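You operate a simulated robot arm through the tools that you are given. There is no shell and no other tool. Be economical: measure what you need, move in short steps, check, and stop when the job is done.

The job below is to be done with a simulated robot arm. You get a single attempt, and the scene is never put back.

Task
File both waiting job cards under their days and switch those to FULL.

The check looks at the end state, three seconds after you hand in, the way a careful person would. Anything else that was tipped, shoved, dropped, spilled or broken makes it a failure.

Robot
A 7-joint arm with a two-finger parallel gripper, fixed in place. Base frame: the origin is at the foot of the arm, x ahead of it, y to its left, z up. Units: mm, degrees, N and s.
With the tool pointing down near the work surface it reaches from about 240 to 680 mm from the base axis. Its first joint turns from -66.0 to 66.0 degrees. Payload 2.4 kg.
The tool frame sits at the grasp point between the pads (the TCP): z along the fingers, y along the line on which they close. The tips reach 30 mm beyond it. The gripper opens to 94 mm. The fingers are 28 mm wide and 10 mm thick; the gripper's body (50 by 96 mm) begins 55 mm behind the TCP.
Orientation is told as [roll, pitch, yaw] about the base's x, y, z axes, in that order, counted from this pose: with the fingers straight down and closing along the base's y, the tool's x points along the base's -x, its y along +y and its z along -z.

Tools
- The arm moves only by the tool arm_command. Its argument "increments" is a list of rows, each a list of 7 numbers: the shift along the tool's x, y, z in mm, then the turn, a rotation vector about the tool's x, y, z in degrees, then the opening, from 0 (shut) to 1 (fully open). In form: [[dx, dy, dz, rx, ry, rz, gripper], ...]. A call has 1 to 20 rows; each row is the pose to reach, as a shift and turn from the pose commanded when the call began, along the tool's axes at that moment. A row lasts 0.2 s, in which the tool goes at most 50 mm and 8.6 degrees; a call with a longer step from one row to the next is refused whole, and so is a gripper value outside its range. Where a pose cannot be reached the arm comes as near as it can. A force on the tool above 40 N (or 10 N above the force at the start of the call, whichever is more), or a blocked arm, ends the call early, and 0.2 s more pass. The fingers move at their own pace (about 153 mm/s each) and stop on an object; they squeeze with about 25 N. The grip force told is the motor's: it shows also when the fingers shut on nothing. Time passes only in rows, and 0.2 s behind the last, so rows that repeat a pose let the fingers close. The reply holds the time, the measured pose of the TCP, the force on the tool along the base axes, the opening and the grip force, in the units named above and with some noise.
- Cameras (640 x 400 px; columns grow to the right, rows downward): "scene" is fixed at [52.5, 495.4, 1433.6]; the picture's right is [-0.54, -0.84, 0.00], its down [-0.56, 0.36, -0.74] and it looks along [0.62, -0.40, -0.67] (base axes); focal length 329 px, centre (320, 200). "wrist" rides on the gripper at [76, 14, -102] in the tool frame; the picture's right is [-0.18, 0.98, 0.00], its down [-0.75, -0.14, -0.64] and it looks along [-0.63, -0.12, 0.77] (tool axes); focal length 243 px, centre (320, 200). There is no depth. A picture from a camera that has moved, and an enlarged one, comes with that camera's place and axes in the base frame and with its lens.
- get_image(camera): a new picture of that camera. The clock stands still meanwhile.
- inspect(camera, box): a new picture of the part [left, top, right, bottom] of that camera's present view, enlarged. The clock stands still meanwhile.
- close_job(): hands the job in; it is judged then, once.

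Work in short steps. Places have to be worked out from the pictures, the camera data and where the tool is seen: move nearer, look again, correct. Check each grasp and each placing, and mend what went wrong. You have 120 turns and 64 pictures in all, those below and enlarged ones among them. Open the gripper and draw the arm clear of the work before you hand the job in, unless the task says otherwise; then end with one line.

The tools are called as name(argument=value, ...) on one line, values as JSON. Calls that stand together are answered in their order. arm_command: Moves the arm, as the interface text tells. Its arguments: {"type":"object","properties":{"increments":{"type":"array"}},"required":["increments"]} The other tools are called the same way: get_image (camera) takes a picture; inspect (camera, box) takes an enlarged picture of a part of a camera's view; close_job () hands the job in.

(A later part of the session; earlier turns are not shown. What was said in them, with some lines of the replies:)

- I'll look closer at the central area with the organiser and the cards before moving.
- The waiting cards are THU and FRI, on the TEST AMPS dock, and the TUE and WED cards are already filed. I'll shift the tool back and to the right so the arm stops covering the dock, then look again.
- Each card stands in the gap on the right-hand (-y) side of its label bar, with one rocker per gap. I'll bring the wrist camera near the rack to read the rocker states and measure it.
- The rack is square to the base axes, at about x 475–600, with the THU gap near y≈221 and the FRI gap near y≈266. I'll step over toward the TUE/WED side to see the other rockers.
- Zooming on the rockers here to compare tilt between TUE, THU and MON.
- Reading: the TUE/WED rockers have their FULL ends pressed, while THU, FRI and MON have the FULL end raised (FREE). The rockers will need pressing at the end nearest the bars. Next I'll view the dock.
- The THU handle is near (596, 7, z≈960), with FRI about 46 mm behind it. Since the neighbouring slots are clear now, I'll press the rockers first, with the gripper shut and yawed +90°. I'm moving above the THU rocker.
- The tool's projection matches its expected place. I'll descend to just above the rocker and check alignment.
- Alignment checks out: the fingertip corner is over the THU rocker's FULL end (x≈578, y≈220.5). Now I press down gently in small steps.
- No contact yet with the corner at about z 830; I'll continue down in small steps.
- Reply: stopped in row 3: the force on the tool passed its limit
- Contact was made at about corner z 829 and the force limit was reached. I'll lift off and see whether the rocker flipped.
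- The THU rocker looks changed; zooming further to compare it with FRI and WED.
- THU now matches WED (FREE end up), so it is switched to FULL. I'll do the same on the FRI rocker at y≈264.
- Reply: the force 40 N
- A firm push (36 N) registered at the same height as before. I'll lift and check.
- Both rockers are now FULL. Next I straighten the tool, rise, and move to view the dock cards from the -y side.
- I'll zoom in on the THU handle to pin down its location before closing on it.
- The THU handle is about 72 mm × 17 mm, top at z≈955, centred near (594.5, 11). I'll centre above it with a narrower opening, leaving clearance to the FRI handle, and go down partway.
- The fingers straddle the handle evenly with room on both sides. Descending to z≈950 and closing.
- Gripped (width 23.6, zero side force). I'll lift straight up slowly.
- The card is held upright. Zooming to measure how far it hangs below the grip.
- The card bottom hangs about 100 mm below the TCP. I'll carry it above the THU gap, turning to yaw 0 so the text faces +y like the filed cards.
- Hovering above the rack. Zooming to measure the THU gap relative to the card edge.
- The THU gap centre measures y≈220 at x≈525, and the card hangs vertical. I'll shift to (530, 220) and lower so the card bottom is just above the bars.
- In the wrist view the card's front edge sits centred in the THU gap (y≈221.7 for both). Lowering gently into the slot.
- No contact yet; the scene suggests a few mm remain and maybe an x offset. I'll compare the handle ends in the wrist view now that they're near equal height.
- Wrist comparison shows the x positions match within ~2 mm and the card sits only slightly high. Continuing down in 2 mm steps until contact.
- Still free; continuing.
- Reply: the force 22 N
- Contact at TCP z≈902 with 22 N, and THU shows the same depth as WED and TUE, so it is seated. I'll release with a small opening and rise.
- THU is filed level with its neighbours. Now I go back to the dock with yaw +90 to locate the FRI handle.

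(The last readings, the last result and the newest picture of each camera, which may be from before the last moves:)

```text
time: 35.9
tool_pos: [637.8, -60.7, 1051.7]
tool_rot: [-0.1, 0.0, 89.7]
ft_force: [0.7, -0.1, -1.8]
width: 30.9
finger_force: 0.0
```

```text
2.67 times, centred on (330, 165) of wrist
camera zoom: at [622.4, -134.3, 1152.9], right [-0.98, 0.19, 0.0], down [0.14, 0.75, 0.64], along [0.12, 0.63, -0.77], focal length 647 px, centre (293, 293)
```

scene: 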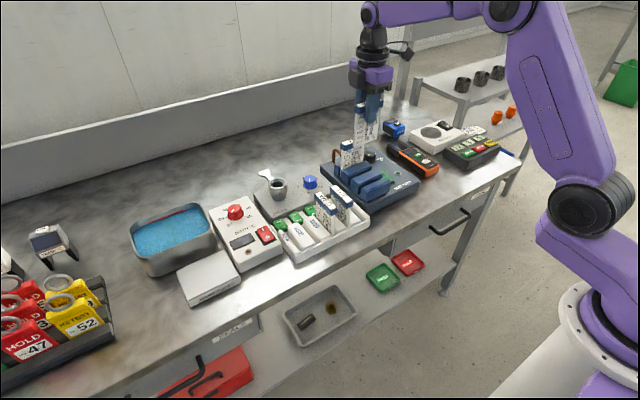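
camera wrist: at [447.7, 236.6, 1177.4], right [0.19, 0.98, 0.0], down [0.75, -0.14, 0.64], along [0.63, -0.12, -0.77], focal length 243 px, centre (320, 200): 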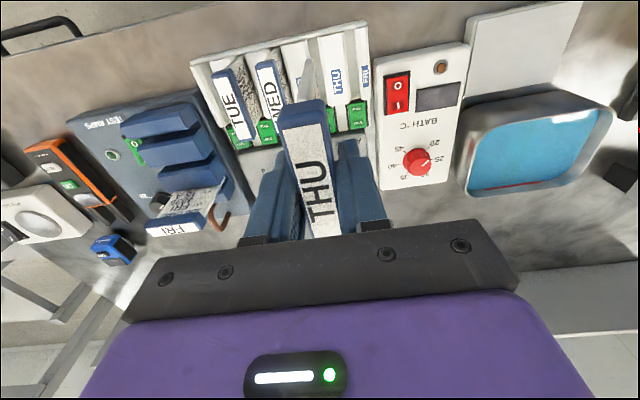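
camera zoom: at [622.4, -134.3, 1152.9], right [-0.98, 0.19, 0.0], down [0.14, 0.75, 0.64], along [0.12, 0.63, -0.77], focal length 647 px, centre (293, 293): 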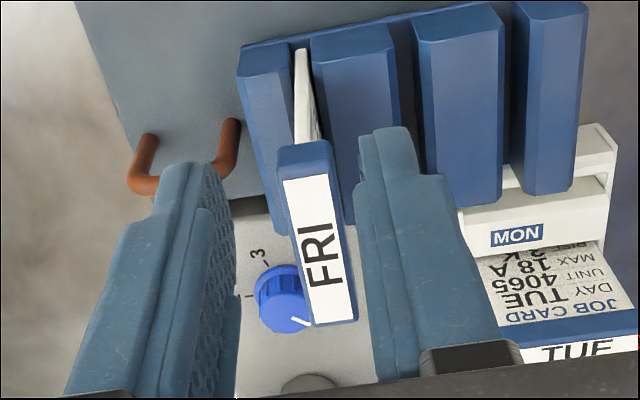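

FRI handle centre ≈ (639, 8), same height as THU was. I'll move over it and descend partway.

arm_command(increments=[[-36, -0.4, 0, 0, 0, -0.2, 0.33], [-72, -0.8, 0, 0, 0, -0.3, 0.33], [-72, -0.8, 25, 0, 0, -0.3, 0.33], [-72, -0.8, 52, 0, 0, -0.3, 0.33], [-72, -0.8, 52, 0, 0, -0.3, 0.33]])

inspect(camera="wrist", box=[240, 110, 400, 230])

```text
time: 37.1
tool_pos: [637.9, 11.4, 1000.4]
tool_rot: [-0.3, 0.0, 89.9]
ft_force: [-0.4, 0.1, 0.2]
width: 31.0
finger_force: 0.1
```

```text
3.33 times, centred on (320, 170) of wrist
camera zoom: at [623.7, -62.5, 1101.5], right [-0.98, 0.19, 0.0], down [0.14, 0.75, 0.64], along [0.12, 0.63, -0.77], focal length 809 px, centre (320, 300)
```

zoom: 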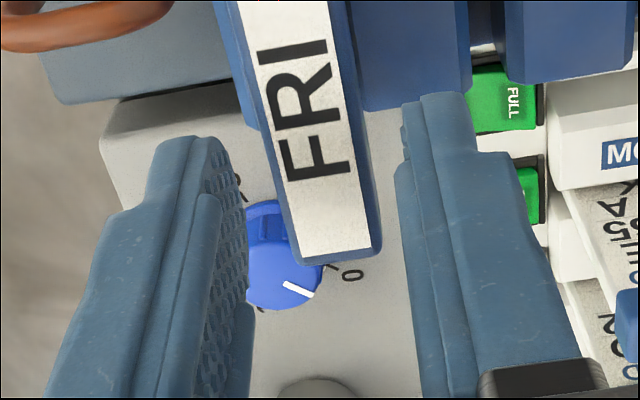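

The view matches the one that gave a good THU grasp. Descending and closing on FRI.

arm_command(increments=[[0, 0, 20, 0, 0, 0, 0.33], [0, 0, 40, 0, 0, 0, 0.33], [0, 0, 48.5, 0, 0, 0, 0.33], [0, 0, 48.5, 0, 0, 0, 0.33], [0, 0, 48.5, 0, 0, 0, 0], [0, 0, 48.5, 0, 0, 0, 0], [0, 0, 48.5, 0, 0, 0, 0]])

```text
time: 38.7
tool_pos: [638.4, 13.1, 950.1]
tool_rot: [-0.1, 0.0, 90.0]
ft_force: [0.0, 0.4, -0.1]
width: 23.4
finger_force: 25.1
```

Gripped at the same width as THU. Lifting straight up.

arm_command(increments=[[0, 0, -5, 0, 0, 0, 0], [0, 0, -15, 0, 0, 0, 0], [0, 0, -30, 0, 0, 0, 0], [0, 0, -50, 0, 0, 0, 0], [0, 0, -75, 0, 0, 0, 0], [0, 0, -100, 0, 0, 0, 0], [0, 0, -125, 0, 0, 0, 0], [0, 0, -125, 0, 0, 0, 0]])

inspect(camera="scene", box=[300, 50, 440, 210])

```text
time: 40.5
tool_pos: [637.4, 11.6, 1074.4]
tool_rot: [-0.1, 0.1, 89.9]
ft_force: [-0.4, -0.5, -0.2]
width: 23.6
finger_force: 25.2
```

```text
2.50 times, centred on (370, 130) of scene
camera zoom: at [52.5, 495.4, 1433.6], right [-0.54, -0.84, 0.0], down [-0.56, 0.36, -0.74], along [0.62, -0.4, -0.67], focal length 823 px, centre (195, 375)
```

zoom: 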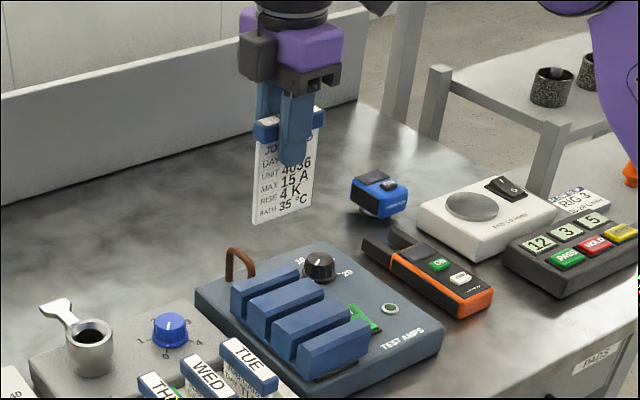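

FRI lifted clean. Carrying it above the FRI gap, turning back to yaw 0.

arm_command(increments=[[-23, 10, 0, 0, 0, 8.18, 0], [-46, 19, 0, 0, 0, 16.36, 0], [-69, 29, 0, 0, 0, 24.54, 0], [-92, 39, 0, 0, 0, 32.72, 0], [-115, 48, 0, 0, 0, 40.9, 0], [-138, 58, 0, 0, 0, 49.1, 0], [-161, 68, 0, 0, 0, 57.26, 0], [-184, 77, 0, 0, 0, 65.44, 0], [-207, 87, 0, 0, 0, 73.6, 0], [-230, 97, 0, 0, 0, 81.8, 0], [-252, 106, 0, 0, 0, 90, 0], [-252, 106, 0, 0, 0, 90, 0]])

arm_command(increments=[[0, 0, 30, 0, 0, 0, 0], [0, 0, 65, 0, 0, 0, 0], [0, 0, 95, 0, 0, 0, 0], [0, 0, 104, 0, 0, 0, 0], [0, 0, 104, 0, 0, 0, 0]])

inspect(camera="wrist", box=[200, 40, 420, 220])

inspect(camera="scene", box=[250, 140, 360, 260])

```text
time: 43.1
tool_pos: [532.6, 264.2, 1074.7]
tool_rot: [0.0, -0.1, -0.2]
ft_force: [-0.3, 0.2, -0.5]
width: 23.4
finger_force: 25.5
```

```text
time: 44.3
tool_pos: [534.1, 265.1, 970.8]
tool_rot: [0.0, 0.0, -0.1]
ft_force: [-0.2, -0.9, -0.6]
width: 23.5
finger_force: 24.8
```

```text
2.22 times, centred on (310, 130) of wrist
camera zoom: at [457.3, 280.7, 1072.5], right [0.19, 0.98, 0.0], down [0.75, -0.14, 0.64], along [0.63, -0.12, -0.77], focal length 539 px, centre (342, 356)
```

zoom: 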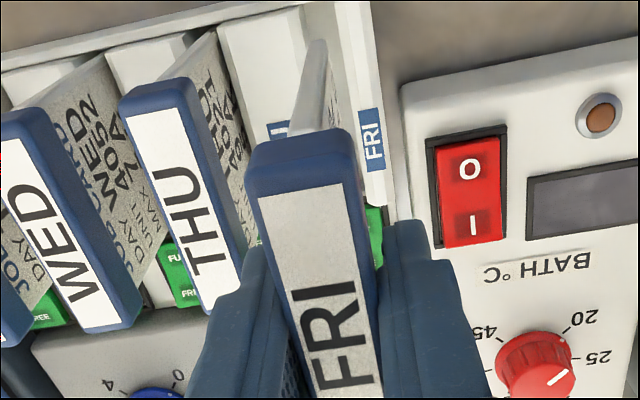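

```text
3.33 times, centred on (305, 200) of scene
camera zoom: at [52.5, 495.4, 1433.6], right [-0.54, -0.84, 0.0], down [-0.56, 0.36, -0.74], along [0.62, -0.4, -0.67], focal length 1098 px, centre (370, 200)
```

zoom: 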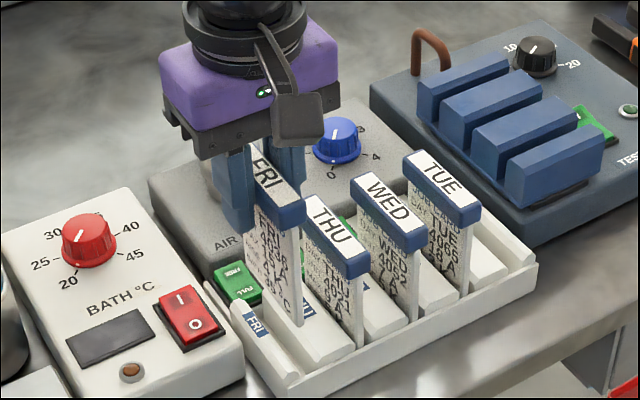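

The FRI card edge is over the THU–FRI gap just like the previous one was. I'll nudge 2 mm in −x and lower in the same manner.

arm_command(increments=[[2, 0.5, 10, 0, 0, 0, 0], [2, 0.5, 20, 0, 0, 0, 0], [2, 0.5, 28, 0, 0, 0, 0], [2, 0.5, 36, 0, 0, 0, 0], [2, 0.5, 42, 0, 0, 0, 0], [2, 0.5, 48, 0, 0, 0, 0], [2, 0.5, 54, 0, 0, 0, 0], [2, 0.5, 59, 0, 0, 0, 0], [2, 0.5, 62, 0, 0, 0, 0]])

inspect(camera="scene", box=[260, 170, 370, 250])

```text
time: 46.3
tool_pos: [531.2, 264.8, 909.1]
tool_rot: [0.0, -0.2, 0.0]
ft_force: [0.4, 0.7, 0.2]
width: 23.5
finger_force: 25.4
```

```text
5.00 times, centred on (315, 210) of scene
camera zoom: at [52.5, 495.4, 1433.6], right [-0.54, -0.84, 0.0], down [-0.56, 0.36, -0.74], along [0.62, -0.4, -0.67], focal length 1647 px, centre (345, 150)
```

zoom: 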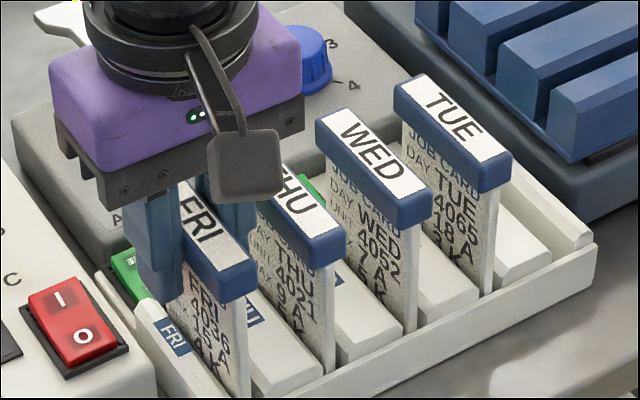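

In the slot and free so far; continuing in 2 mm steps to seat it.

arm_command(increments=[[0, 0, 2, 0, 0, 0, 0], [0, 0, 4, 0, 0, 0, 0], [0, 0, 6, 0, 0, 0, 0], [0, 0, 7.5, 0, 0, 0, 0]])

```text
time: 47.3
tool_pos: [531.4, 265.7, 903.6]
tool_rot: [0.0, -0.3, -0.1]
ft_force: [-3.5, -1.1, 16.0]
width: 23.7
finger_force: 25.0
```

Seated on contact at the same height (16 N). Releasing and retreating upward.

arm_command(increments=[[0, 0, -2, 0, 0, 0, 0], [0, 0, -2, 0, 0, 0, 0.33], [0, 0, -2, 0, 0, 0, 0.33], [0, 0, -12, 0, 0, 0, 0.33], [0, 0, -30, 0, 0, 0, 0.33], [0, 0, -70, 0, 0, 0, 0.33], [0, 0, -115, 0, 0, 0, 0.33], [0, 0, -150, 0, 0, 0, 0.33], [50, 0, -150, 0, 0, 0, 0.6], [100, -20, -180, 0, 0, 0, 1], [130, -50, -200, 0, 0, 0, 1], [130, -50, -200, 0, 0, 0, 1]])

get_image(camera="scene")

inspect(camera="scene", box=[260, 170, 370, 260])

inspect(camera="scene", box=[270, 194, 330, 236])

```text
refused: row 10 steps farther than a row can; nothing moved
```

```text
15 pictures are left
```

scene: 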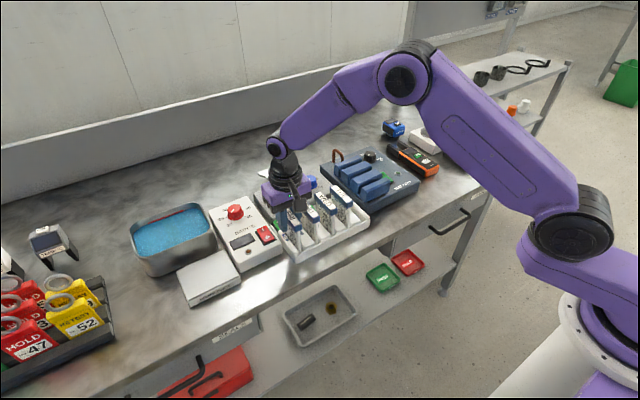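

```text
4.44 times, centred on (315, 215) of scene
camera zoom: at [52.1, 495.3, 1433.7], right [-0.54, -0.84, 0.0], down [-0.56, 0.36, -0.74], along [0.62, -0.4, -0.67], focal length 1464 px, centre (342, 133)
```

zoom: 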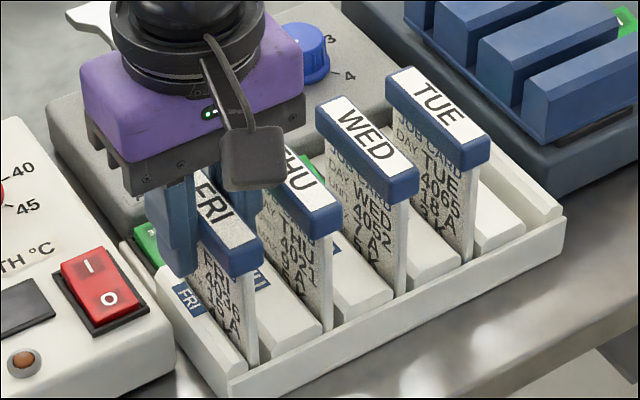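

```text
9.52 times, centred on (300, 215) of scene
camera zoom: at [52.1, 495.3, 1433.7], right [-0.54, -0.84, 0.0], down [-0.56, 0.36, -0.74], along [0.62, -0.4, -0.67], focal length 3136 px, centre (510, 57)
```

zoom: 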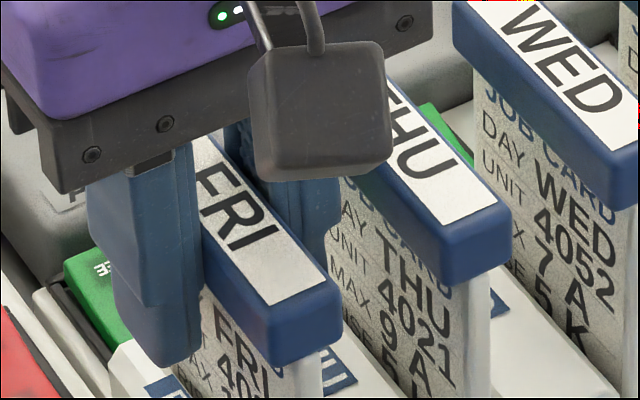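

That call was refused (one row too long) and nothing moved; the card still looks properly seated. I'll release and retreat with shorter steps.

arm_command(increments=[[0, 0, -2, 0, 0, 0, 0], [0, 0, -2, 0, 0, 0, 0.33], [0, 0, -2, 0, 0, 0, 0.33], [0, 0, -12, 0, 0, 0, 0.33], [0, 0, -30, 0, 0, 0, 0.33], [0, 0, -70, 0, 0, 0, 0.33], [0, 0, -110, 0, 0, 0, 0.33], [0, 0, -150, 0, 0, 0, 0.33], [40, 0, -160, 0, 0, 0, 0.6], [75, -20, -175, 0, 0, 0, 1], [110, -40, -190, 0, 0, 0, 1], [140, -60, -200, 0, 0, 0, 1], [140, -60, -200, 0, 0, 0, 1]])

get_image(camera="scene")

inspect(camera="scene", box=[260, 170, 370, 260])

inspect(camera="wrist", box=[180, 40, 440, 230])

```text
time: 50.1
tool_pos: [390.2, 205.5, 1102.5]
tool_rot: [-0.1, 0.0, -0.2]
ft_force: [-0.1, -0.4, 0.9]
width: 94.0
finger_force: 0.0
```

```text
12 pictures are left
```

scene: 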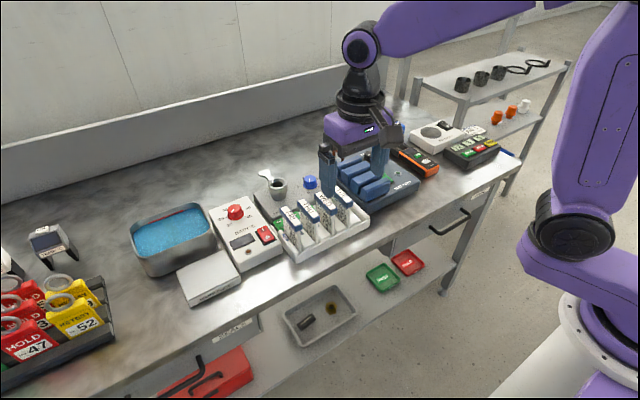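

```text
4.44 times, centred on (315, 215) of scene
camera zoom: at [52.5, 495.4, 1433.6], right [-0.54, -0.84, 0.0], down [-0.56, 0.36, -0.74], along [0.62, -0.4, -0.67], focal length 1464 px, centre (342, 133)
```

zoom: 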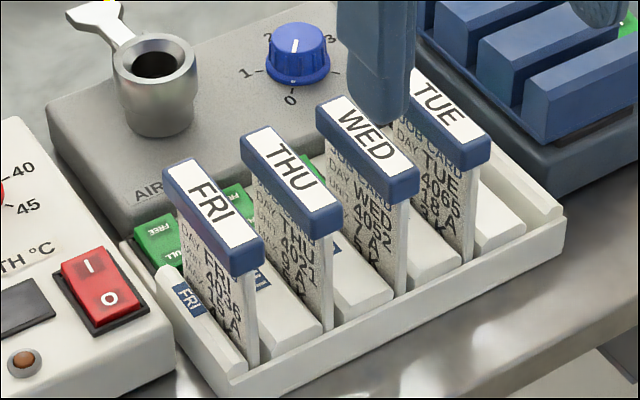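

```text
2.11 times, centred on (310, 135) of wrist
camera zoom: at [313.7, 221.5, 1203.4], right [0.19, 0.98, 0.0], down [0.75, -0.14, 0.64], along [0.63, -0.12, -0.77], focal length 511 px, centre (341, 337)
```

zoom: 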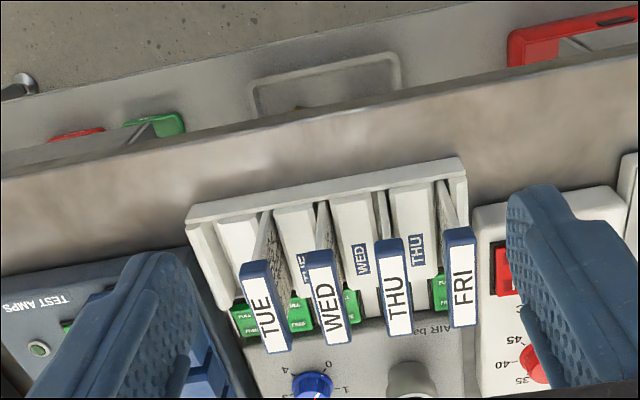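

All four cards sit evenly in the rack. One last check that the THU and FRI rockers are still FULL.

inspect(camera="scene", box=[270, 194, 330, 236])

inspect(camera="wrist", box=[255, 160, 375, 215])

```text
9.52 times, centred on (300, 215) of scene
camera zoom: at [52.5, 495.4, 1433.6], right [-0.54, -0.84, 0.0], down [-0.56, 0.36, -0.74], along [0.62, -0.4, -0.67], focal length 3136 px, centre (510, 57)
```

zoom: 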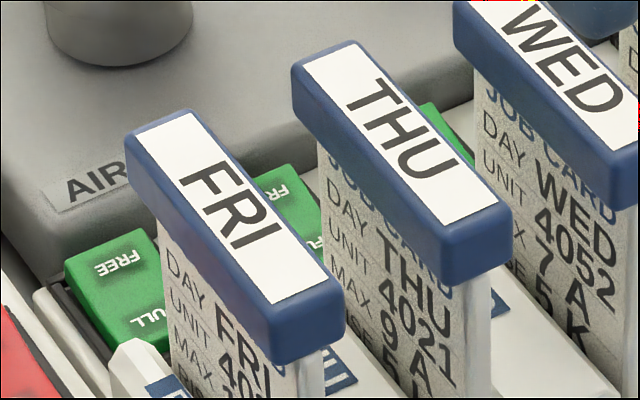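

```text
5.33 times, centred on (315, 188) of wrist
camera zoom: at [313.7, 221.5, 1203.4], right [0.19, 0.98, 0.0], down [0.75, -0.14, 0.64], along [0.63, -0.12, -0.77], focal length 1294 px, centre (347, 267)
```

zoom: 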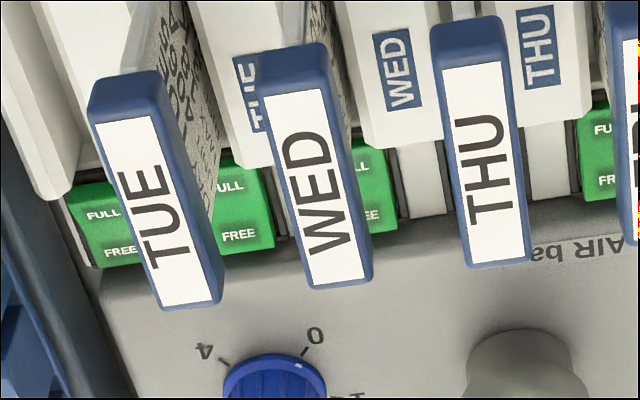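

Both cards are filed, both rockers are on FULL, and the arm is clear with the gripper open. I'm handing the job in.

close_job()

```text
The job is handed in.
```

The THU and FRI job cards are filed in their slots, and both of those days are switched to FULL; nothing else looked disturbed in the final pictures.
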